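You operate a simulated robot arm through the tools that you are given. There is no shell and no other tool.

The job below is to be done with a simulated robot arm. You get a single attempt, and the scene is never put back.

Task
Pack the slim purple book and the brown pad in the orange-striped carton and fold it shut.
Fine: slide it close up to the yellow slider, blue knob turned till the grey bar is snug, before packing; pad on the book; the yellow slider, books and cartons sliders, other carton, books and pads stay.

Only the result counts: the job must be done as asked and must still hold three seconds after the hand-in. Knocking over, shifting, dropping, spilling or breaking anything else fails it. Flat cloth is picked up by pressing the open fingertips on it (5 to 10 N) and closing them slowly along it; thin cloth reads only 2 to 8 mm in the jaws.

Robot
A 6-joint arm with a two-finger parallel gripper, fixed in place. Base frame: the origin is on the floor under the middle of its stand, x ahead of it, y to its left, z up; the work surface is at about z = 0.88. Readings come in m, degrees, newtons and seconds.
It reaches about 1.313 m from its shoulder. Its first joint turns from -166.0 to 166.0 degrees. Payload 3.43 kg.
Tool frame: the origin (TCP) lies between the finger pads and is the grasp point; the fingertips stand 0.034 m ahead of it; z points along the fingers, y is the line along which they close. The gripper opens to 0.128 m. The fingers are 0.024 m wide and 0.012 m thick; the gripper's body (0.048 by 0.13 m) begins 0.096 m behind the TCP.
Orientation is that of the tool frame in the base frame, as [roll, pitch, yaw] about the fixed x, y, z axes, in that order (R = Rz(yaw) Ry(pitch) Rx(roll)). With the fingers straight down and closing along the base's y, the tool's x points along the base's -x, its y along +y and its z along -z.

Tools
- The arm moves only by the tool step_arm. Its argument "rows" is a list of rows, each a list of 6 numbers: the shift along the base's x, y, z in units of 250 mm (1.0 is 250 mm), then the turn, a rotation vector about the base's x, y, z in units of 120 degrees (1.0 is 120 degrees). In form: [[dx, dy, dz, rx, ry, rz], ...]. A call has 1 to 20 rows; each row is the pose to reach, as a shift and turn from the pose commanded when the call began. "claw" is the finger opening in m, from 0 to 0.128, set as the call begins (left out, the last holds). A call with a number of a shift or a turn outside -1 to 1 is refused whole. Rows are played at 5 a second. More than 0.05 m and 8.6 degrees between two rows, or a gripper value outside its range, and nothing of the call is played. Where a pose cannot be reached the arm comes as near as it can. A force on the tool above 40 N (or 10 N above the force at the start of the call, whichever is more), or a blocked arm, ends the call early, and 0.2 s more pass. Each finger travels about 0.153 m/s and halts on what it meets, pressing with about 32 N; the grip force reading is that of the motor and also rises with nothing between the fingers. The clock runs only during rows and for 0.2 s after the last one: add rows that repeat a pose to give the fingers time. The reply holds the time, the measured pose of the TCP, the force on the tool along the base axes, the opening and the grip force, in the units named above and with some noise, with the torque about the TCP (base axes, N m) and any sound that the robot's microphone picked up.
- Cameras (640 x 400 px; columns grow to the right, rows downward): "scene" is fixed at [0.2287, 0.6479, 1.6467]; the picture's right is [-0.49, -0.87, 0.00], its down [-0.62, 0.35, -0.71] and it looks along [0.62, -0.34, -0.71] (base axes); focal length 342 px, centre (320, 200). "wrist" rides on the gripper at [0.076, -0.011, -0.16] in the tool frame; the picture's right is [0.15, 0.99, 0.00], its down [-0.88, 0.13, -0.46] and it looks along [-0.45, 0.07, 0.89] (tool axes); focal length 234 px, centre (320, 200).
- camera(camera): a new picture of that camera. The clock stands still meanwhile.
- probe_pixels(camera, pixels): there is no depth. For up to 12 entries [column, row, z] of the newest picture of that camera ("zoom" is the newest enlarged one), the place [x, y] in the base frame at which the ray of that pixel passes the height z, good to about 0.002 m, but the place of the scene camera against the robot may be out by one fixed shift of up to 0.025 m in any direction. The clock stands still meanwhile.
- inspect(camera, box): a new picture of the part [left, top, right, bottom] of that camera's present view, enlarged. The clock stands still meanwhile.
- sign_off(): hands the job in; it is judged then, once.

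Leave the gripper open and the arm clear of the work at the hand-in unless told otherwise.

The tools are called after ">>>" as a command line: name --pt "numbers of a row" for each row, then --argument value for the rest, lists and objects as JSON in quotes. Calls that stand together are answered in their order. step_arm: Moves the arm, as the interface text tells. Its arguments: {"type":"object","properties":{"rows":{"type":"array"},"claw":{"type":"number"}},"required":["rows"]} The other tools are called the same way: camera (camera) takes a picture; probe_pixels (camera, pixels) gives the place at which the rays of pixels pass given heights; inspect (camera, box) takes an enlarged picture of a part of a camera's view; sign_off () hands the job in.

At the start:

```text
clock: 0.0
tcp_pos: [0.7204, -0.0018, 1.1418]
tcp_rot: [180.0, 0.0, -180.0]
ft_force: [1.0, -0.1, -0.2]
ft_torque: [0.01, 0.01, 0.0]
gripper_width: 0.1281
gripper_force: 0.2
```

scene: 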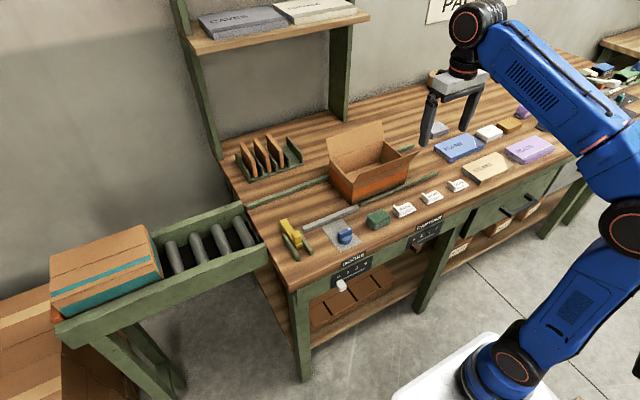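
wrist: 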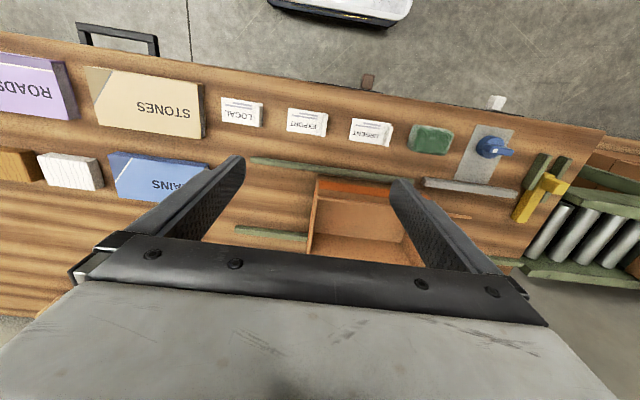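

I see the open orange-striped carton near pixel (370,170) in the scene view, the blue knob near (345,237), the yellow slider near (290,235), and books to the right. First I take enlarged views to learn the details.

>>> inspect --camera "scene" --box '[220, 110, 480, 280]'

>>> inspect --camera "scene" --box '[400, 80, 640, 230]'

>>> inspect --camera "scene" --box '[260, 190, 400, 290]'

>>> inspect --camera "wrist" --box '[0, 40, 320, 240]'

>>> inspect --camera "wrist" --box '[300, 80, 640, 290]'

```text
2.35 times, centred on (350, 195) of scene
```

zoom: 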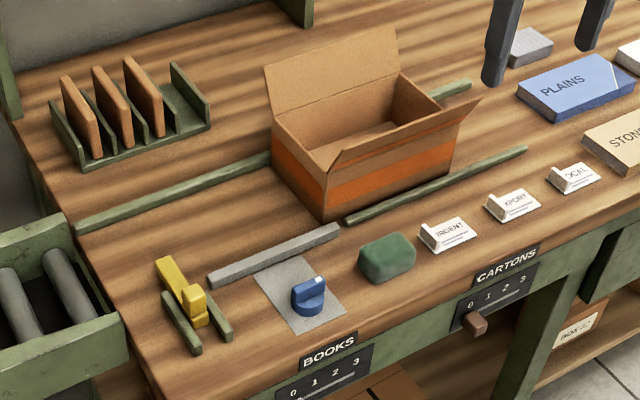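

```text
2.67 times, centred on (520, 155) of scene
```

zoom: 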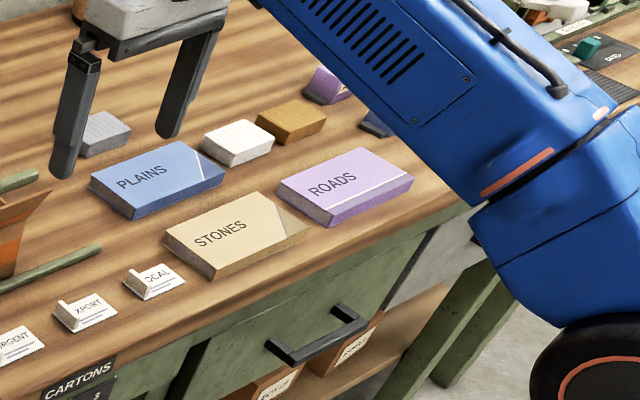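

```text
4.00 times, centred on (330, 240) of scene
```

zoom: 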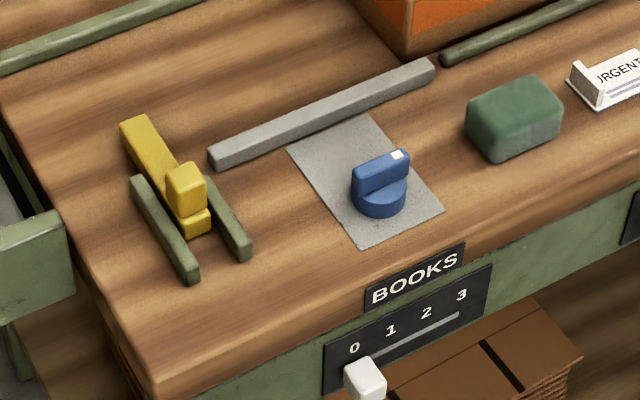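

```text
2.00 times, centred on (160, 140) of wrist
```

zoom: 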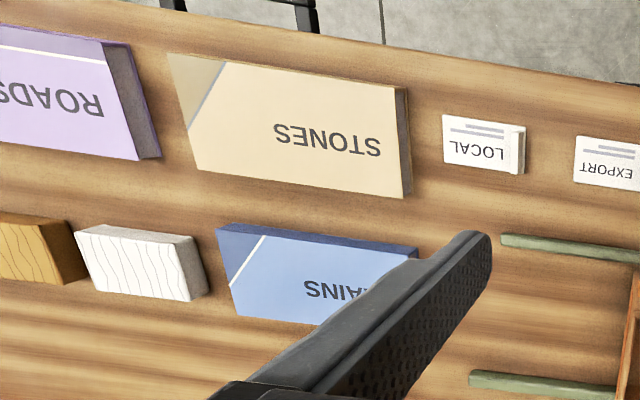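

```text
1.88 times, centred on (470, 185) of wrist
```

zoom: 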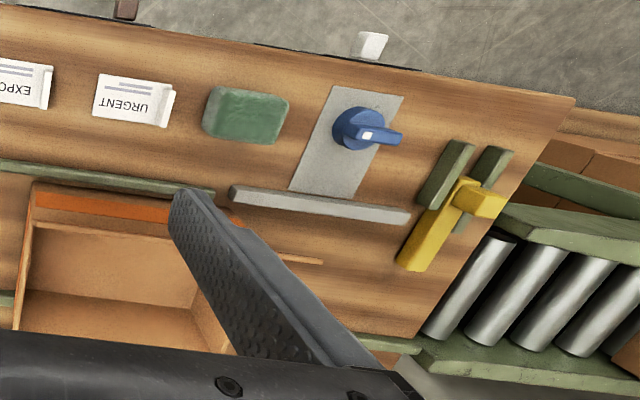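

I see the book group at the right (PLAINS blue, STONES tan, ROADS purple, another purple partly hidden behind the arm near scene (520,110)). I now read positions of the main things from the last wrist enlargement (zoom) and from the scene picture.

>>> probe_pixels --camera "zoom" --pixels '[[400, 268, 0.88], [470, 145, 0.88], [365, 128, 0.91], [233, 200, 0.88], [410, 222, 0.88], [215, 198, 0.88], [330, 88, 0.88], [403, 95, 0.88], [573, 97, 0.88], [204, 130, 0.88], [32, 188, 1.0], [20, 330, 0.88]]'

>>> probe_pixels --camera "scene" --pixels '[[352, 202, 0.88], [332, 178, 0.88], [404, 173, 0.88], [313, 247, 0.88], [345, 237, 0.91], [313, 232, 0.88], [369, 209, 0.88], [361, 203, 0.88], [433, 174, 0.88], [252, 207, 0.88], [328, 180, 0.88], [365, 228, 0.88]]'

```text
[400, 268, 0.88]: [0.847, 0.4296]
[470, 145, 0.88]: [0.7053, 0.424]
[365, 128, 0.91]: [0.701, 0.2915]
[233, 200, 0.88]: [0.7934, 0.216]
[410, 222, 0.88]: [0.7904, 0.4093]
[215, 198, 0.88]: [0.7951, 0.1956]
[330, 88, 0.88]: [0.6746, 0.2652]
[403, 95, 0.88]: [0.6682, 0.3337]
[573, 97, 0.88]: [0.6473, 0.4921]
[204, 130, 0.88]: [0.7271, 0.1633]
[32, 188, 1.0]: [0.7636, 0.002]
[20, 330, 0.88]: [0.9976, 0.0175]
```

```text
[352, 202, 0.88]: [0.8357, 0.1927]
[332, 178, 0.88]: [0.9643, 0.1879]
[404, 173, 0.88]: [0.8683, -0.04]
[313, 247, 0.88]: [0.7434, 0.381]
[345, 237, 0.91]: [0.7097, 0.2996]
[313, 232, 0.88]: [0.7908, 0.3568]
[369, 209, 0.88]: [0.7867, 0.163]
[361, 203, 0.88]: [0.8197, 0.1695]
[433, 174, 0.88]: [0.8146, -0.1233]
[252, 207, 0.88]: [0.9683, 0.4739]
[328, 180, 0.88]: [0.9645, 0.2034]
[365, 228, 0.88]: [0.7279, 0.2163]
```

I will raise the arm and move it to the left (+y) to look down at the carton, knob and slider area; path in the air is clear of the shelf (shelf is far back).

>>> step_arm --pt "0 0 0.2 0 0 0" --pt "0 0 0.4 0 0 0" --pt "0 0 0.6 0 0 0" --pt "0 0.2 0.6 0 0 0" --pt "0 0.4 0.6 0 0 0" --pt "0 0.6 0.6 0 0 0" --pt "0 0.8 0.6 0 0 0" --pt "0 1.0 0.6 0 0 0" --pt "0 1.0 0.6 0 0 0"

>>> camera --camera "wrist"

>>> camera --camera "scene"

```text
clock: 2.0
tcp_pos: [0.706, 0.2283, 1.1647]
tcp_rot: [179.8, 0.3, 180.0]
ft_force: [-0.2, 0.0, -0.1]
ft_torque: [0.04, 0.01, 0.0]
gripper_width: 0.128
gripper_force: 0.1
out of reach, approached as far as the arm can: row 1, 2, 3, 4, 5, 6, 7, 8, 9
```

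```text
taken
```

wrist: 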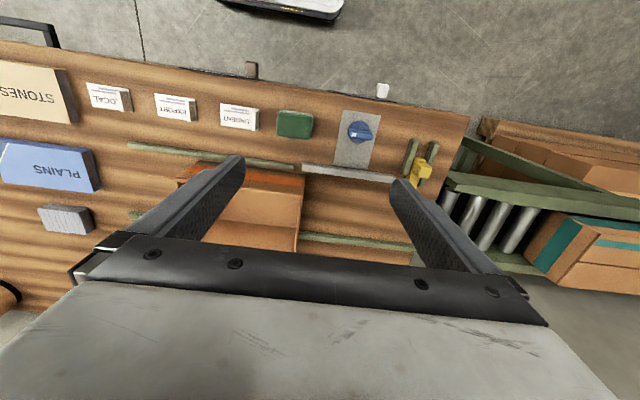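

```text
taken
```

scene: 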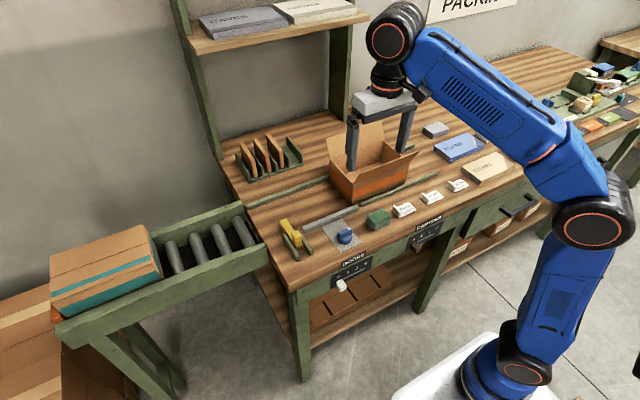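

The arm is at its reach limit there (measured z only 1.165). I pull back in x and sideways to y≈0.1 so the wrist camera sees the carton unobstructed.

>>> step_arm --pt "-0.2 -0.1 0 0 0 0" --pt "-0.4 -0.2 0 0 0 0" --pt "-0.6 -0.3 0 0 0 0" --pt "-0.8 -0.4 0 0 0 0" --pt "-0.8 -0.4 0 0 0 0"

>>> camera --camera "wrist"

>>> inspect --camera "scene" --box '[300, 100, 460, 220]'

```text
refused: row 1 steps farther than a row can; nothing moved
```

```text
taken
```

wrist: 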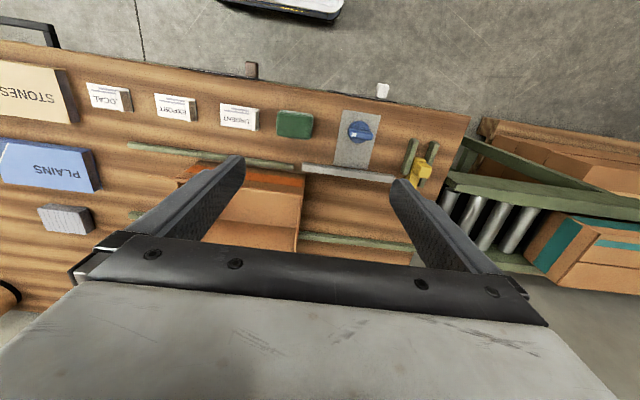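

```text
3.33 times, centred on (380, 160) of scene
```

zoom: 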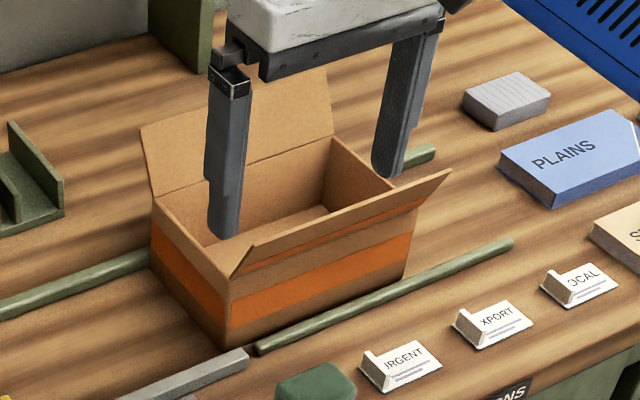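

The step limit is 0.05 m for the combined shift, so I use smaller rows to pull back to about x 0.6, y 0.13.

>>> step_arm --pt "-0.16 -0.1 0 0 0 0" --pt "-0.32 -0.2 0 0 0 0" --pt "-0.48 -0.3 0 0 0 0" --pt "-0.64 -0.4 0 0 0 0" --pt "-0.64 -0.4 0 0 0 0"

>>> camera --camera "wrist"

>>> inspect --camera "scene" --box '[300, 100, 460, 220]'

```text
clock: 3.2
tcp_pos: [0.5412, 0.1252, 1.1627]
tcp_rot: [-180.0, 0.1, -180.0]
ft_force: [0.8, 1.1, 0.1]
ft_torque: [-0.02, 0.02, -0.02]
gripper_width: 0.1281
gripper_force: 0.0
```

```text
taken
```

wrist: 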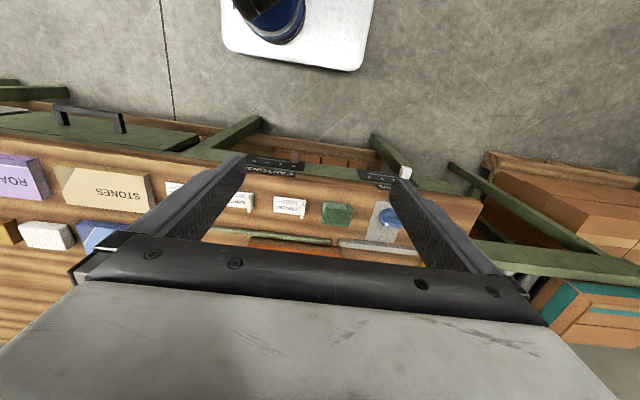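

```text
3.33 times, centred on (380, 160) of scene
```

zoom: 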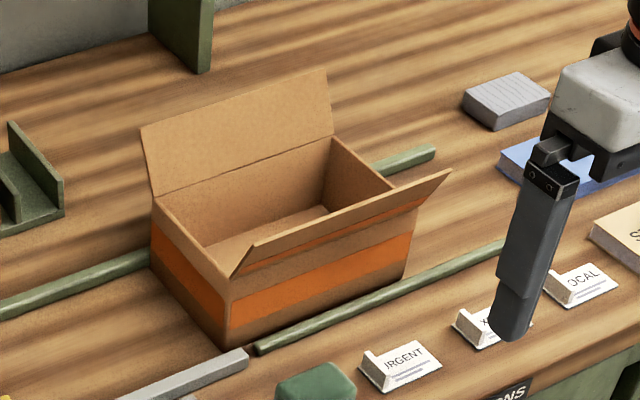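

The carton is empty, with two long flaps (far one upright, near one leaning outward), and no end flaps. I probe its corners, rails, bar and slider from the scene zoom.

>>> probe_pixels --camera "zoom" --pixels '[[222, 348, 0.88], [404, 278, 0.88], [150, 268, 0.88], [153, 200, 0.98], [232, 278, 0.98], [332, 135, 0.98], [397, 188, 0.98], [258, 350, 0.88], [513, 245, 0.88], [436, 152, 0.89], [250, 355, 0.89], [325, 70, 1.08]]'

>>> inspect --camera "scene" --box '[320, 140, 420, 215]'

>>> inspect --camera "scene" --box '[270, 195, 370, 270]'

```text
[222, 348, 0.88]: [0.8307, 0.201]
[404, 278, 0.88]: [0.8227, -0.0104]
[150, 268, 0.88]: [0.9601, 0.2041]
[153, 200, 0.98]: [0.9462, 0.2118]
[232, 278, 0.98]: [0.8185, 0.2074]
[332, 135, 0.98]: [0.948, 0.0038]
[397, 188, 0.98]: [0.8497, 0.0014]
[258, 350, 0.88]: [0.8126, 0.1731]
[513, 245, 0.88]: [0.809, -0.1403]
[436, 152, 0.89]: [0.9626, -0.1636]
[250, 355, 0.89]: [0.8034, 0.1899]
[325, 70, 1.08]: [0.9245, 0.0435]
```

```text
5.33 times, centred on (370, 178) of scene
```

zoom: 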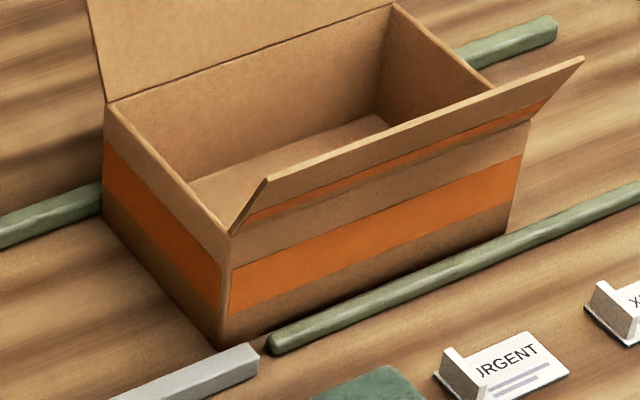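

```text
5.33 times, centred on (320, 232) of scene
```

zoom: 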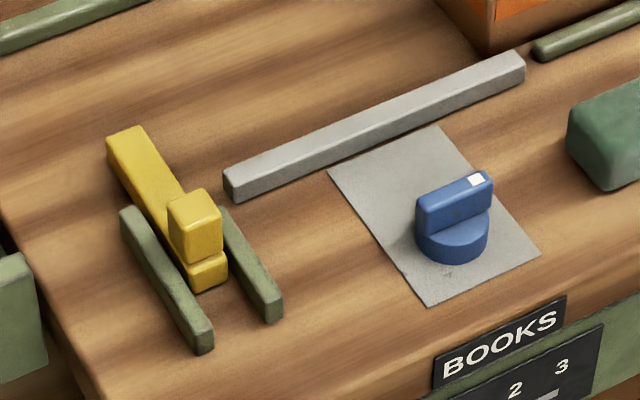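

I probe plate, bar, slider and table corners in this zoom to compare with the wrist readings.

>>> probe_pixels --camera "zoom" --pixels '[[540, 252, 0.88], [426, 307, 0.88], [327, 172, 0.88], [442, 125, 0.88], [232, 202, 0.88], [525, 84, 0.88], [515, 52, 0.895], [225, 172, 0.895], [203, 355, 0.88], [272, 322, 0.88], [450, 255, 0.88], [107, 150, 0.895]]'

>>> inspect --camera "wrist" --box '[200, 140, 480, 280]'

```text
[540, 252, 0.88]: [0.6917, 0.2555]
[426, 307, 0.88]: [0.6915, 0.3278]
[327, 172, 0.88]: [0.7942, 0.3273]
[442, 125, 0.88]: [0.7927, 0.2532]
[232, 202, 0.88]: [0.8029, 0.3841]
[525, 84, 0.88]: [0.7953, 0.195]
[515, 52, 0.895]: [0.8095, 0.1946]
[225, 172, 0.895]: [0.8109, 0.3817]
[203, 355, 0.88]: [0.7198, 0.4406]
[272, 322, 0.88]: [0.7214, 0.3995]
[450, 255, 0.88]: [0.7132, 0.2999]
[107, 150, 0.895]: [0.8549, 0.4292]
```

```text
2.29 times, centred on (340, 210) of wrist
```

zoom: 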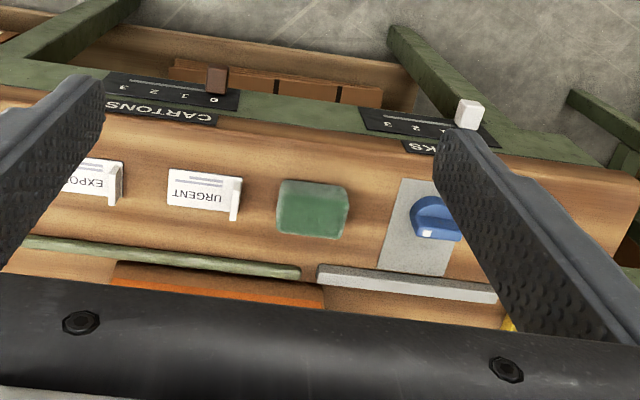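

The scene frame seems offset by about (+0.02, -0.01) from the wrist frame. I move over toward the knob/slider area at x≈0.6, y≈0.3 for a cleaner wrist view.

>>> step_arm --pt "0.1 0.16 0 0 0 0" --pt "0.2 0.32 0 0 0 0" --pt "0.24 0.48 0 0 0 0" --pt "0.24 0.6 0 0 0 0" --pt "0.24 0.6 0 0 0 0"

>>> inspect --camera "wrist" --box '[200, 80, 480, 260]'

>>> camera --camera "scene"

```text
clock: 4.4
tcp_pos: [0.5991, 0.278, 1.1655]
tcp_rot: [180.0, 0.1, -180.0]
ft_force: [0.6, 0.7, 0.2]
ft_torque: [0.01, 0.01, -0.04]
gripper_width: 0.1281
gripper_force: 0.1
```

```text
2.22 times, centred on (340, 170) of wrist
```

zoom: 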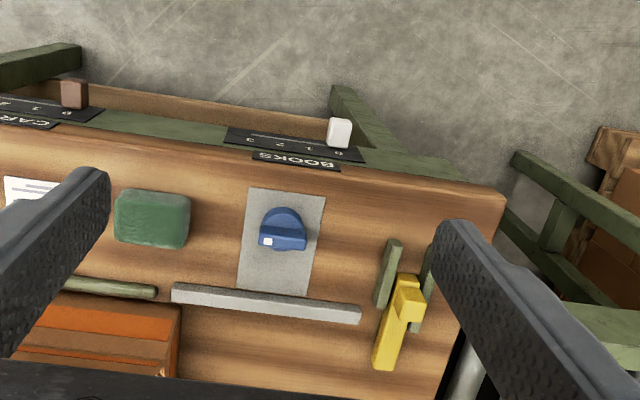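

```text
taken
```

scene: 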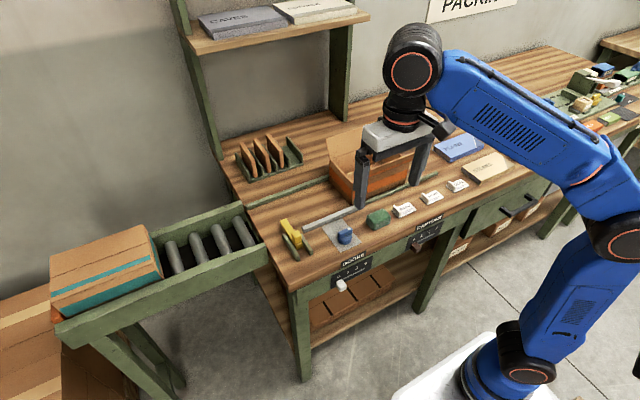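

I probe the plate, bar, knob, slider and carton corners in this wrist zoom.

>>> probe_pixels --camera "zoom" --pixels '[[248, 187, 0.88], [326, 197, 0.88], [237, 290, 0.88], [309, 297, 0.88], [172, 284, 0.895], [362, 307, 0.895], [172, 301, 0.895], [360, 323, 0.895], [283, 228, 0.9], [268, 241, 0.92], [373, 368, 0.88], [393, 371, 0.88]]'

>>> probe_pixels --camera "zoom" --pixels '[[398, 240, 0.89], [388, 307, 0.89], [157, 287, 0.885], [156, 298, 0.885], [505, 190, 0.88], [413, 290, 0.92], [182, 305, 0.967], [173, 335, 0.967], [395, 322, 0.9], [424, 325, 0.9], [412, 310, 0.92], [115, 195, 0.88]]'

```text
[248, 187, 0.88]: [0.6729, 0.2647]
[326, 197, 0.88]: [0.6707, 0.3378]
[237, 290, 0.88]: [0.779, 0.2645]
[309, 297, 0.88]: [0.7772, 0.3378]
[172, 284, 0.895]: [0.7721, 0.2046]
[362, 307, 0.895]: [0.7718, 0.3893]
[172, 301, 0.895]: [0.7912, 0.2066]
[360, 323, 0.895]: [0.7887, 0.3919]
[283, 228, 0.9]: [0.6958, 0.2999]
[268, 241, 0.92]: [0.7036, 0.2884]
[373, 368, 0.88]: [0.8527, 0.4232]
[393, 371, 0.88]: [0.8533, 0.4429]
```

```text
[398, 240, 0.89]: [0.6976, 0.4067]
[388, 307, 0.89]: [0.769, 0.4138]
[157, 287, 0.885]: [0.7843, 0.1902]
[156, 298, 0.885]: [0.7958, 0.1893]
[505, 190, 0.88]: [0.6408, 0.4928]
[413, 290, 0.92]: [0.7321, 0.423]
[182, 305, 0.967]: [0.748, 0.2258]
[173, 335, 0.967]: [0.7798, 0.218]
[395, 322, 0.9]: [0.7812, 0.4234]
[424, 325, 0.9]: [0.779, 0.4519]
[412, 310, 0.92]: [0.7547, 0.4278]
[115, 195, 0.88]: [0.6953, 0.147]
```

Wrist frame: plate x≈0.672, bar front face x≈0.79 (y 0.205–0.39), slider tip x≈0.853, y 0.423–0.443; scene readings are about +0.0195 in x and -0.0097 in y off. Next I go right (−y) to look at the books and pads.

>>> step_arm --pt "0 -0.2 0 0 0 0" --pt "0 -0.4 0 0 0 0" --pt "0 -0.6 0 0 0 0" --pt "0 -0.8 0 0 0 0" --pt "0 -1.0 0 0 0 0"

>>> step_arm --pt "0 -0.2 0 0 0 0" --pt "0 -0.4 0 0 0 0" --pt "0 -0.6 0 0 0 0" --pt "0 -0.8 0 0 0 0" --pt "0 -1.0 0 0 0 0"

>>> step_arm --pt "0 -0.2 0 0 0 0" --pt "0 -0.4 0 0 0 0" --pt "0 -0.6 0 0 0 0" --pt "0 -0.8 0 0 0 0" --pt "0 -1.0 0 0 0 0" --pt "0 -1.0 0 0 0 0"

>>> camera --camera "wrist"

>>> camera --camera "scene"

```text
clock: 5.6
tcp_pos: [0.6005, 0.0231, 1.1635]
tcp_rot: [-180.0, 0.0, -180.0]
ft_force: [0.5, -0.4, -0.5]
ft_torque: [0.01, 0.03, -0.02]
gripper_width: 0.128
gripper_force: 0.2
```

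```text
clock: 6.8
tcp_pos: [0.5971, -0.2245, 1.1661]
tcp_rot: [-180.0, -0.1, -180.0]
ft_force: [0.2, 0.9, 0.5]
ft_torque: [-0.04, -0.05, -0.03]
gripper_width: 0.1282
gripper_force: 0.0
```

```text
clock: 8.2
tcp_pos: [0.5983, -0.4776, 1.1646]
tcp_rot: [-179.8, 0.1, 179.9]
ft_force: [0.1, -0.5, -0.1]
ft_torque: [0.01, -0.03, -0.01]
gripper_width: 0.1282
gripper_force: 0.0
```

```text
taken
```

wrist: 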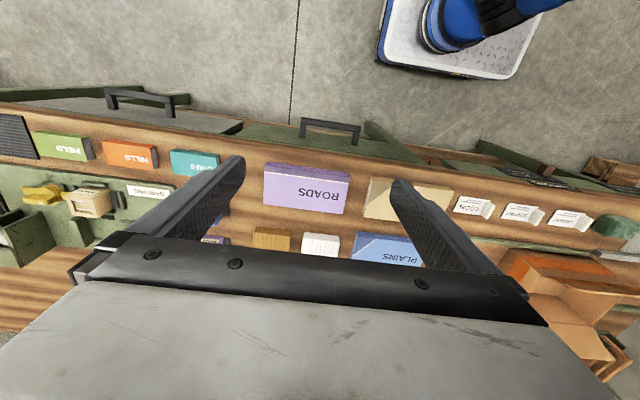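

```text
taken
```

scene: 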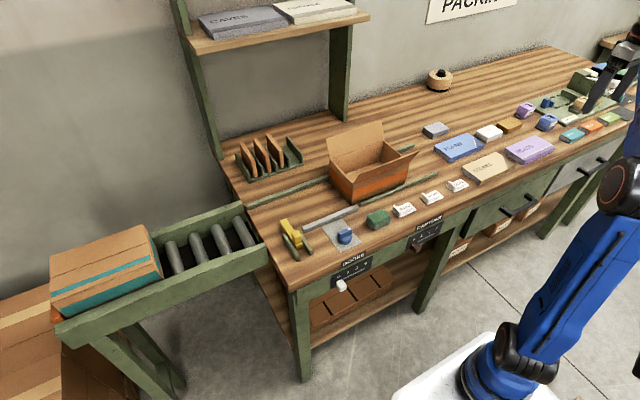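

Now the right part of the table is unobstructed in the scene view. I enlarge the book/pad area in both cameras.

>>> inspect --camera "scene" --box '[410, 60, 610, 185]'

>>> inspect --camera "scene" --box '[490, 80, 640, 174]'

>>> inspect --camera "wrist" --box '[180, 130, 460, 280]'

>>> inspect --camera "wrist" --box '[0, 90, 260, 270]'

```text
3.20 times, centred on (510, 122) of scene
```

zoom: 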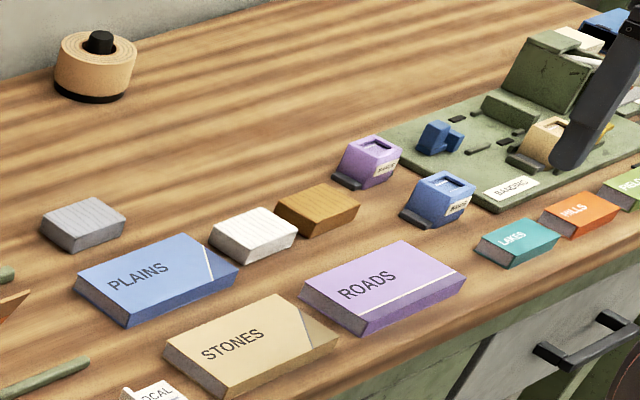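

```text
4.26 times, centred on (565, 127) of scene
```

zoom: 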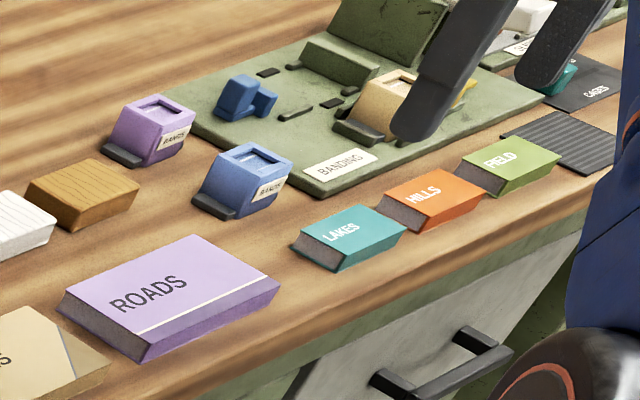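

```text
2.29 times, centred on (320, 205) of wrist
```

zoom: 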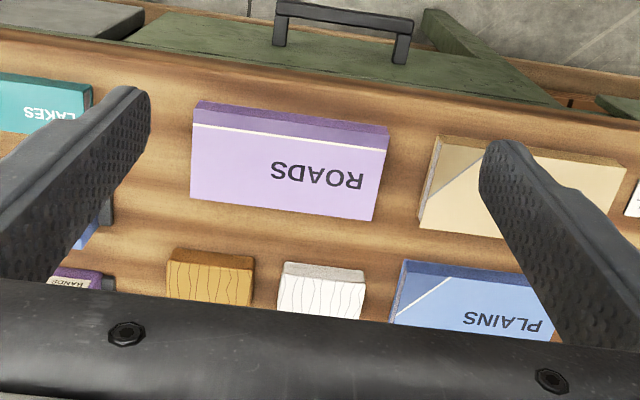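

```text
2.22 times, centred on (130, 180) of wrist
```

zoom: 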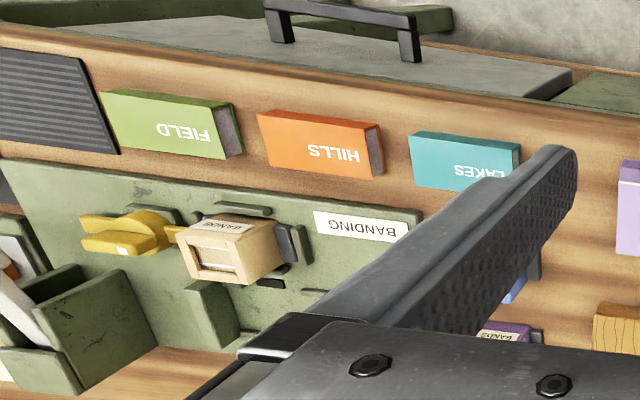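

ROADS at scene (530,150) is a purple book; there is also a purplish-grey CAVES book on the shelf. I enlarge the shelf, and measure ROADS and the brown pad.

>>> inspect --camera "scene" --box '[180, 0, 380, 60]'

>>> inspect --camera "wrist" --box '[230, 150, 390, 260]'

>>> inspect --camera "scene" --box '[470, 100, 570, 175]'

```text
3.20 times, centred on (280, 30) of scene
```

zoom: 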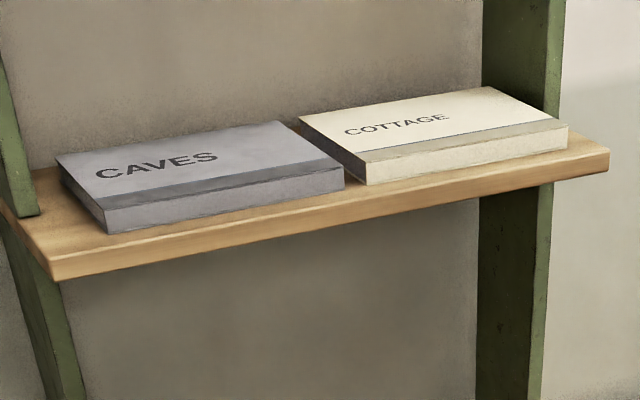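

```text
3.64 times, centred on (310, 205) of wrist
```

zoom: 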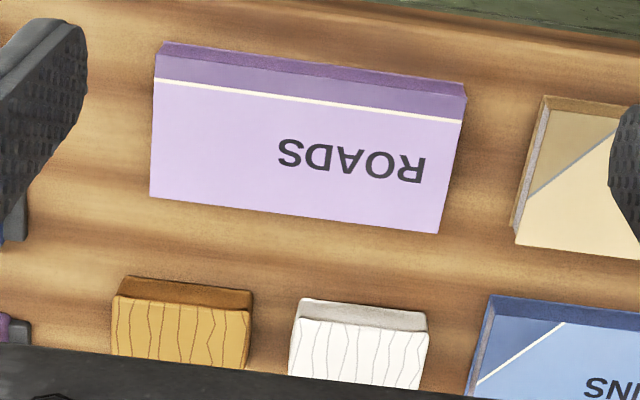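

```text
5.33 times, centred on (520, 138) of scene
```

zoom: 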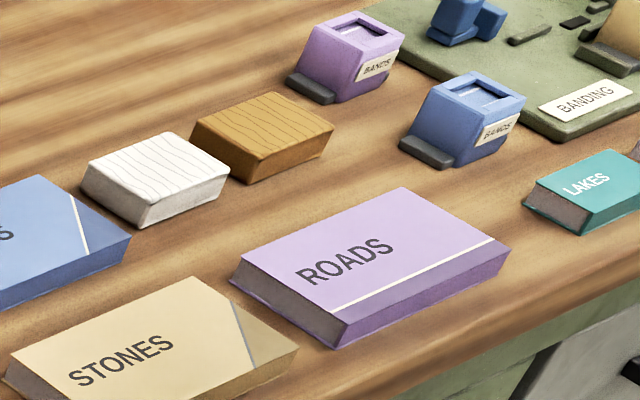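

The purple book is ROADS (CAVES is grey). I probe its corners and the brown pad's corners in the scene zoom.

>>> probe_pixels --camera "zoom" --pixels '[[233, 283, 0.88], [335, 348, 0.88], [500, 276, 0.88], [242, 260, 0.9], [341, 320, 0.9], [511, 240, 0.9], [400, 187, 0.9], [192, 145, 0.88], [263, 183, 0.88], [328, 152, 0.88], [335, 128, 0.9], [262, 158, 0.9]]'

>>> probe_pixels --camera "zoom" --pixels '[[275, 93, 0.9], [195, 125, 0.9], [86, 160, 0.9], [168, 132, 0.9], [145, 228, 0.88], [285, 355, 0.9], [130, 240, 0.9]]'

>>> probe_pixels --camera "wrist" --pixels '[[267, 164, 0.9], [350, 174, 0.9], [343, 214, 0.9], [264, 204, 0.9], [262, 232, 0.9], [299, 236, 0.9], [260, 248, 0.9], [297, 252, 0.9]]'

```text
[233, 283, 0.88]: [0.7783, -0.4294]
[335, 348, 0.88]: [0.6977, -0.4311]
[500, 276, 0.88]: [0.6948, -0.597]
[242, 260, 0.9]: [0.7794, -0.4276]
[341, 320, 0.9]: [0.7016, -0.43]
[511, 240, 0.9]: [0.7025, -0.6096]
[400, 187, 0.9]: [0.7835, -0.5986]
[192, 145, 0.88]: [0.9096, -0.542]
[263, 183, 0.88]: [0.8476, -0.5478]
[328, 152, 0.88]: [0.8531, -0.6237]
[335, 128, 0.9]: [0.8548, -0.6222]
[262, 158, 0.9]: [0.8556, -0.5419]
```

```text
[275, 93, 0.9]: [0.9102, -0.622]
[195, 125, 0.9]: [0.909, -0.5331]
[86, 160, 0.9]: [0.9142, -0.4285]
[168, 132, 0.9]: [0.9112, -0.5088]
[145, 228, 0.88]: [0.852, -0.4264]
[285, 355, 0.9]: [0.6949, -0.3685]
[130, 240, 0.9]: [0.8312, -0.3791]
```

```text
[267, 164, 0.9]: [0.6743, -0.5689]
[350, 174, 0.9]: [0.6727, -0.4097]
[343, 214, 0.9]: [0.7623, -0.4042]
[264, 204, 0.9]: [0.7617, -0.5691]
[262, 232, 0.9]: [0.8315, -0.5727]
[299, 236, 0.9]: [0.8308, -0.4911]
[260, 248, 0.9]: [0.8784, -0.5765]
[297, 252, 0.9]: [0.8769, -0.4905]
```

Books are measured: ROADS about x 0.68–0.76, y −0.57…−0.405; brown pad about x 0.83–0.88, y −0.61…−0.52 (to be refined). Now I move toward the carton's −y end, turning the hand +90° so the fingers close along x, to inspect the −y face before pushing.

>>> step_arm --pt "0.08 0.08 -0.02 0 0 0.0682" --pt "0.16 0.16 -0.04 0 0 0.1364" --pt "0.24 0.24 -0.06 0 0 0.2045" --pt "0.32 0.32 -0.08 0 0 0.2727" --pt "0.4 0.4 -0.1 0 0 0.3409" --pt "0.48 0.48 -0.12 0 0 0.4091" --pt "0.56 0.56 -0.14 0 0 0.4773" --pt "0.64 0.64 -0.16 0 0 0.5455" --pt "0.72 0.72 -0.18 0 0 0.6136" --pt "0.8 0.8 -0.2 0 0 0.6818" --pt "0.88 0.88 -0.22 0 0 0.75" --pt "0.88 0.88 -0.22 0 0 0.75"

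>>> camera --camera "wrist"

>>> camera --camera "scene"

```text
clock: 10.8
tcp_pos: [0.8183, -0.2566, 1.1084]
tcp_rot: [-180.0, 0.0, -90.0]
ft_force: [0.2, -0.4, 0.4]
ft_torque: [-0.03, -0.05, 0.0]
gripper_width: 0.1278
gripper_force: 0.0
```

```text
taken
```

wrist: 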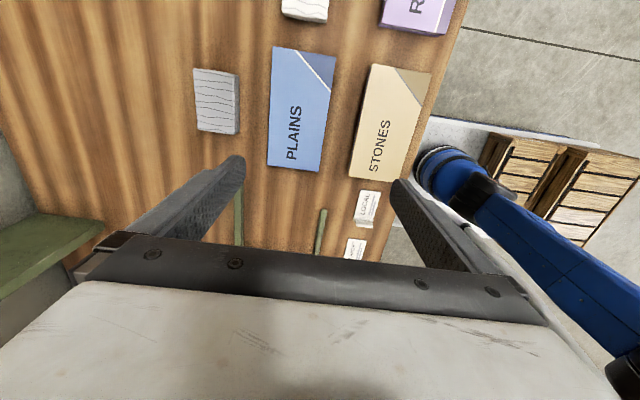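

```text
taken
```

scene: 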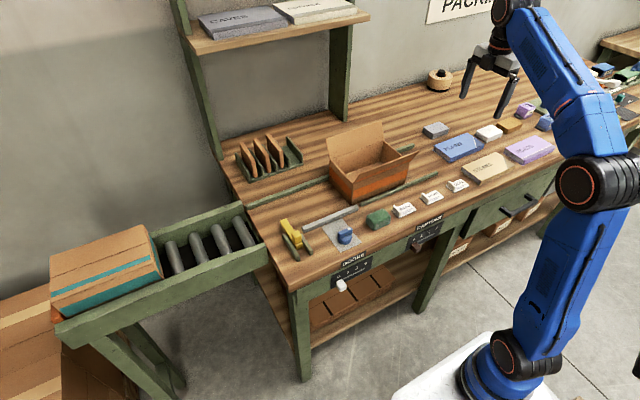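

Reach is fine here. I move to x≈0.87, y≈−0.1 to see the carton's −y wall between the fingers.

>>> step_arm --pt "0.05 0.15 0 0 0 0" --pt "0.1 0.3 0 0 0 0" --pt "0.15 0.45 0 0 0 0" --pt "0.2 0.6 0 0 0 0" --pt "0.2 0.6 0 0 0 0"

>>> inspect --camera "wrist" --box '[200, 60, 440, 260]'

>>> inspect --camera "scene" --box '[300, 60, 500, 210]'

```text
clock: 12.0
tcp_pos: [0.8685, -0.1071, 1.1126]
tcp_rot: [179.9, -0.1, -90.0]
ft_force: [-0.1, -1.3, -0.4]
ft_torque: [0.02, -0.03, 0.01]
gripper_width: 0.1278
gripper_force: 0.0
```

```text
2.00 times, centred on (320, 160) of wrist
```

zoom: 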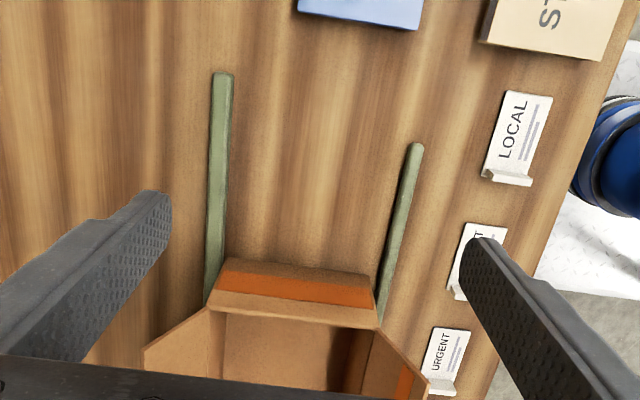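

```text
2.67 times, centred on (400, 135) of scene
```

zoom: 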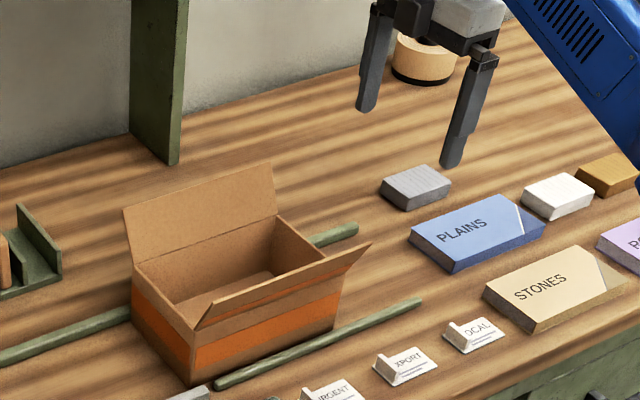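

I see the carton's −y face between the rails: rim corners at zoom (208,306) and (380,327), bottom corners at about (228,258) and (370,274). I probe them.

>>> probe_pixels --camera "zoom" --pixels '[[208, 306, 0.965], [380, 327, 0.965], [228, 258, 0.88], [370, 274, 0.88], [213, 270, 0.895], [228, 90, 0.895], [408, 150, 0.89], [380, 270, 0.89], [225, 309, 0.965], [372, 328, 0.965], [212, 75, 0.895], [424, 145, 0.89]]'

>>> probe_pixels --camera "wrist" --pixels '[[304, 213, 0.965], [390, 224, 0.965], [304, 213, 0.96], [390, 224, 0.96], [304, 213, 0.97], [390, 224, 0.97], [272, 233, 1.02], [414, 249, 0.99]]'

```text
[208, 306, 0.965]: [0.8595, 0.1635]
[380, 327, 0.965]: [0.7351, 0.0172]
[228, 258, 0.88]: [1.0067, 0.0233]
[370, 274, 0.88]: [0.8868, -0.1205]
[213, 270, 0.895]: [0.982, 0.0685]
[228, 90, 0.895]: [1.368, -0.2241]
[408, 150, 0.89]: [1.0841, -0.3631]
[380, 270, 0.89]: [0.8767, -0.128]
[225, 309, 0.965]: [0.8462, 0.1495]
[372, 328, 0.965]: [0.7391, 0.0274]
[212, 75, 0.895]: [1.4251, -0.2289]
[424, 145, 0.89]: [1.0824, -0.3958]
```

```text
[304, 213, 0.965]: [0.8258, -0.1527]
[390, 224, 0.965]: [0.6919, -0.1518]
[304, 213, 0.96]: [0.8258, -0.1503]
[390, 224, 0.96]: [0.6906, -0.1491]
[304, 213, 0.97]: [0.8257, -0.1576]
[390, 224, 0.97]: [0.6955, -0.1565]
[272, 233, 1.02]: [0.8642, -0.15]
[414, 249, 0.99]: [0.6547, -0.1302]
```

The zoom reference was the scene one, so I retake the wrist enlargement and probe again.

>>> inspect --camera "wrist" --box '[200, 60, 440, 260]'

>>> probe_pixels --camera "zoom" --pixels '[[208, 306, 0.965], [380, 327, 0.965], [228, 258, 0.88], [370, 274, 0.88], [220, 280, 0.89], [229, 90, 0.89], [408, 150, 0.89], [380, 270, 0.89], [225, 309, 0.965], [372, 328, 0.965], [212, 75, 0.89], [424, 145, 0.89]]'

```text
2.00 times, centred on (320, 160) of wrist
```

zoom: 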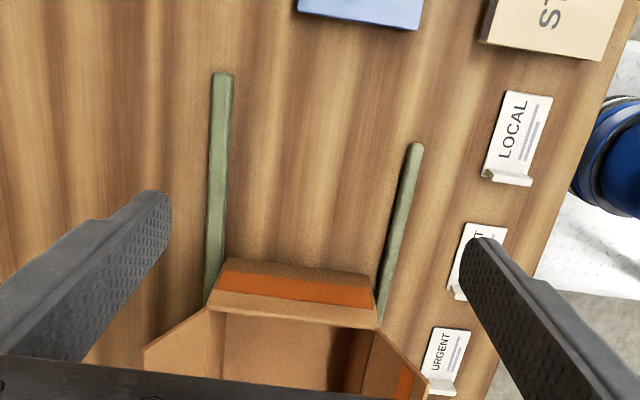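

```text
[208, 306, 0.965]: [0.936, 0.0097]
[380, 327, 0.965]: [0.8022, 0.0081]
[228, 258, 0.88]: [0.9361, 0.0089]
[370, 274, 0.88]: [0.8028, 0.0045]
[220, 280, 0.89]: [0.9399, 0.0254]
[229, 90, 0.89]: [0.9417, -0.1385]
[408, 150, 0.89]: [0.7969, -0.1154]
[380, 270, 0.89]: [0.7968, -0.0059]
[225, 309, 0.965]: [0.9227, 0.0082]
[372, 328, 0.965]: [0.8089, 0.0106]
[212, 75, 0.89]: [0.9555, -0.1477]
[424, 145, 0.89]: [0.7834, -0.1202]
```

Carton measured: x 0.802–0.936, −y face y≈0.0085, rim z≈0.965; rails' inner edges x≈0.797 and 0.941. I set the fingers 0.07 apart and lower them between the rails behind the −y face (tips to z≈0.90) to push with two contact points.

>>> step_arm --claw 0.07 --pt "0 0 -0.15 0 0 0" --pt "0 0 -0.3 0 0 0" --pt "0 0 -0.45 0 0 0" --pt "0 0 -0.58 0 0 0" --pt "0 0 -0.68 0 0 0" --pt "0 0 -0.706 0 0 0" --pt "0 0 -0.706 0 0 0"

>>> camera --camera "scene"

>>> camera --camera "wrist"

```text
clock: 13.6
tcp_pos: [0.866, -0.1067, 0.9322]
tcp_rot: [-180.0, 0.1, -90.0]
ft_force: [0.2, 0.1, 0.7]
ft_torque: [0.03, -0.02, 0.0]
gripper_width: 0.0701
gripper_force: 0.1
```

```text
taken
```

scene: 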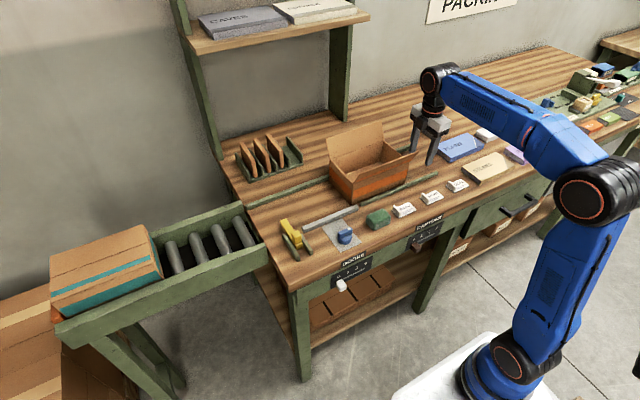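

```text
taken
```

wrist: 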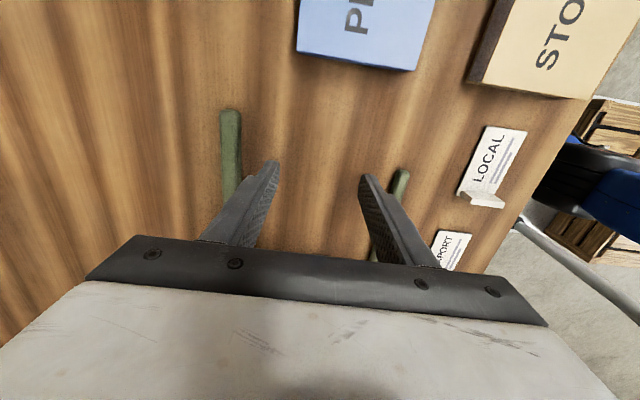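

Fingers are down between the rails. I push in +y by about 0.235 m at a gentle pace, watching the forces.

>>> step_arm --pt "0 0.12 0 0 0 0" --pt "0 0.24 0 0 0 0" --pt "0 0.34 0 0 0 0" --pt "0 0.38 0 0 0 0" --pt "0 0.42 0 0 0 0" --pt "0 0.46 0 0 0 0" --pt "0 0.5 0 0 0 0" --pt "0 0.56 0 0 0 0" --pt "0 0.62 0 0 0 0" --pt "0 0.68 0 0 0 0" --pt "0 0.74 0 0 0 0" --pt "0 0.8 0 0 0 0" --pt "0 0.84 0 0 0 0" --pt "0 0.84 0 0 0 0"

>>> camera --camera "scene"

>>> inspect --camera "scene" --box '[250, 110, 450, 260]'

```text
clock: 16.6
tcp_pos: [0.8681, 0.1037, 0.9322]
tcp_rot: [-180.0, 0.0, -90.0]
ft_force: [0.2, -0.6, -0.4]
ft_torque: [0.0, 0.01, -0.05]
gripper_width: 0.0703
gripper_force: 0.3
```

```text
taken
```

scene: 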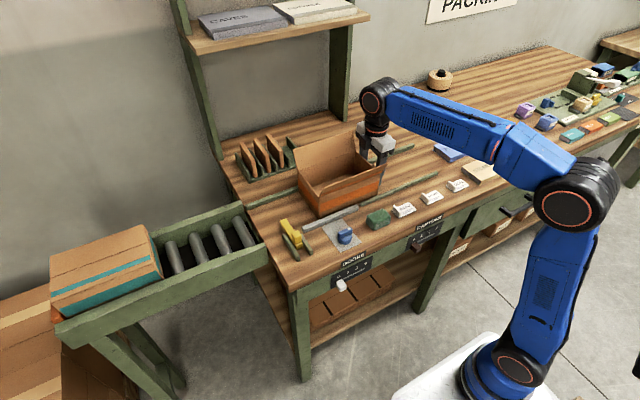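

```text
2.67 times, centred on (350, 185) of scene
```

zoom: 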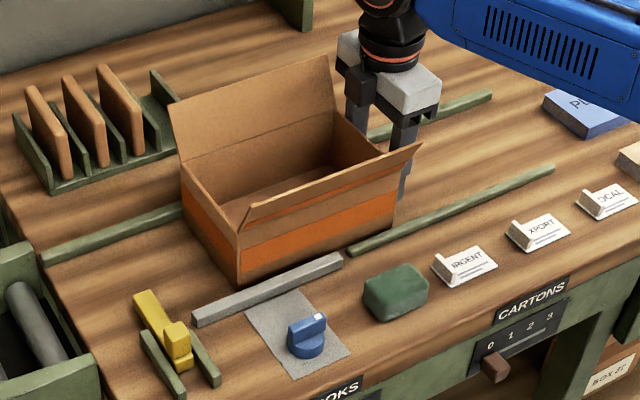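

The carton slides smoothly. Another 0.07 m push, then I measure the remaining gap to the yellow slider.

>>> step_arm --pt "0 0.05 0 0 0 0" --pt "0 0.1 0 0 0 0" --pt "0 0.15 0 0 0 0" --pt "0 0.2 0 0 0 0" --pt "0 0.24 0 0 0 0" --pt "0 0.27 0 0 0 0" --pt "0 0.28 0 0 0 0" --pt "0 0.28 0 0 0 0"

>>> inspect --camera "scene" --box '[260, 150, 380, 240]'

```text
clock: 18.4
tcp_pos: [0.8681, 0.1744, 0.9312]
tcp_rot: [-179.9, 0.1, -89.9]
ft_force: [-0.6, -0.1, 0.7]
ft_torque: [0.01, 0.04, 0.0]
gripper_width: 0.0702
gripper_force: 0.1
```

```text
4.44 times, centred on (320, 195) of scene
```

zoom: 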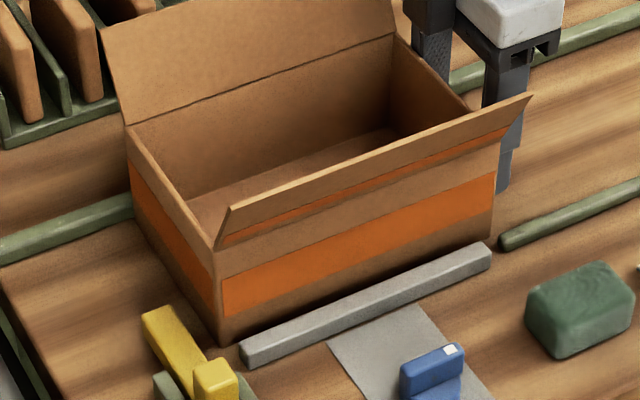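

I probe the carton's near +y bottom corner (222,345) and the slider's tip edges in this scene zoom (using the corrected height).

>>> probe_pixels --camera "zoom" --pixels '[[222, 345, 0.898], [130, 218, 0.898], [175, 306, 0.916], [142, 315, 0.916], [207, 357, 0.898], [183, 318, 0.898], [213, 255, 0.983], [127, 128, 0.983], [240, 350, 0.898]]'

>>> inspect --camera "scene" --box '[275, 205, 325, 255]'

```text
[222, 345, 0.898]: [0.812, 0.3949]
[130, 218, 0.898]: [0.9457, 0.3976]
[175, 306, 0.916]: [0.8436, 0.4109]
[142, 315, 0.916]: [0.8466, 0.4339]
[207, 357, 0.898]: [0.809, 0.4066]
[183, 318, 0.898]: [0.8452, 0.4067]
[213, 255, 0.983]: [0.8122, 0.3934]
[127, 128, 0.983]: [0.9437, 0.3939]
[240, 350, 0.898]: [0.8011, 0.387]
```

```text
8.00 times, centred on (300, 230) of scene
```

zoom: 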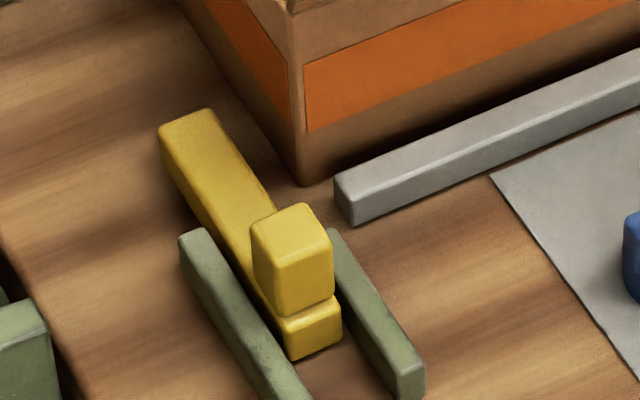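

The carton's corner is at (303,185) and the slider's −y top edge runs from (212,110) to (275,208) in this zoom. I probe for the gap.

>>> probe_pixels --camera "zoom" --pixels '[[303, 185, 0.898], [212, 112, 0.911], [272, 205, 0.911], [160, 130, 0.911], [164, 154, 0.898], [180, 10, 0.898], [240, 98, 0.898], [335, 180, 0.911], [350, 225, 0.898]]'

```text
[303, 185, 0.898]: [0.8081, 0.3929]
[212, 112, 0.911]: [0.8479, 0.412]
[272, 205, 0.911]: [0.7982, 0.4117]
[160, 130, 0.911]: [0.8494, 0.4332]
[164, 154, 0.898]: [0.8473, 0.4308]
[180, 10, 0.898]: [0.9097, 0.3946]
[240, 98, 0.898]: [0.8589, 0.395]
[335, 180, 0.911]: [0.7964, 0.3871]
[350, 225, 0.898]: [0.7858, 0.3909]
```

The gap carton–slider is about 18 mm. I push 11 mm more and look again.

>>> step_arm --pt "0 0.015 0 0 0 0" --pt "0 0.03 0 0 0 0" --pt "0 0.044 0 0 0 0" --pt "0 0.044 0 0 0 0"

>>> inspect --camera "scene" --box '[275, 205, 325, 255]'

>>> probe_pixels --camera "zoom" --pixels '[[212, 112, 0.911], [160, 130, 0.911]]'

```text
clock: 19.4
tcp_pos: [0.8668, 0.185, 0.9313]
tcp_rot: [-179.9, 0.0, -90.0]
ft_force: [0.5, 0.0, -0.3]
ft_torque: [0.0, -0.01, -0.01]
gripper_width: 0.0699
gripper_force: 0.1
```

```text
8.00 times, centred on (300, 230) of scene
```

zoom: 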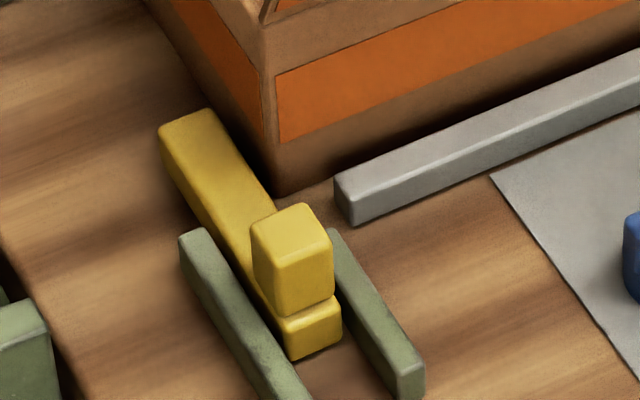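

```text
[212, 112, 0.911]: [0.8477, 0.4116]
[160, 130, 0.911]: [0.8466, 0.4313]
```

I probe the carton's bottom edge now (275,195) and (218,112) against the slider's edge.

>>> probe_pixels --camera "zoom" --pixels '[[275, 196, 0.898], [217, 108, 0.898], [180, 52, 0.898], [272, 205, 0.911], [240, 157, 0.911]]'

>>> inspect --camera "scene" --box '[290, 212, 320, 236]'

```text
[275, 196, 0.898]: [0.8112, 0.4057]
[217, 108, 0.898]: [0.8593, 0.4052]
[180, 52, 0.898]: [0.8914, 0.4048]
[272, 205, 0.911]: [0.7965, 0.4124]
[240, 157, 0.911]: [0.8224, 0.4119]
```

```text
16.00 times, centred on (305, 224) of scene
```

zoom: 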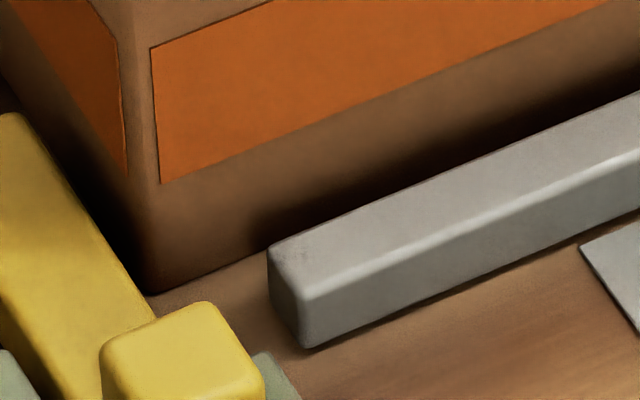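

The gap is roughly 6–7 mm by both estimates. I push another 3.5 mm so about 3 mm remains without touching the slider.

>>> step_arm --pt "0 0.007 0 0 0 0" --pt "0 0.014 0 0 0 0" --pt "0 0.014 0 0 0 0"

>>> inspect --camera "scene" --box '[275, 205, 325, 255]'

>>> inspect --camera "scene" --box '[290, 212, 320, 236]'

```text
clock: 20.2
tcp_pos: [0.869, 0.1894, 0.9328]
tcp_rot: [179.9, 0.0, -90.0]
ft_force: [0.4, -0.9, 0.5]
ft_torque: [0.0, 0.0, 0.0]
gripper_width: 0.07
gripper_force: 0.0
```

```text
8.00 times, centred on (300, 230) of scene
```

zoom: 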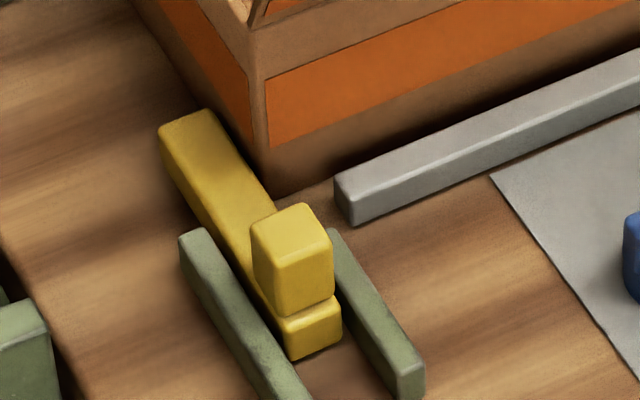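

```text
16.00 times, centred on (305, 224) of scene
```

zoom: 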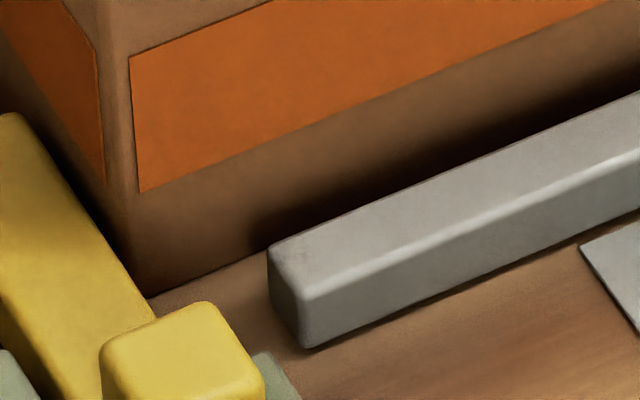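

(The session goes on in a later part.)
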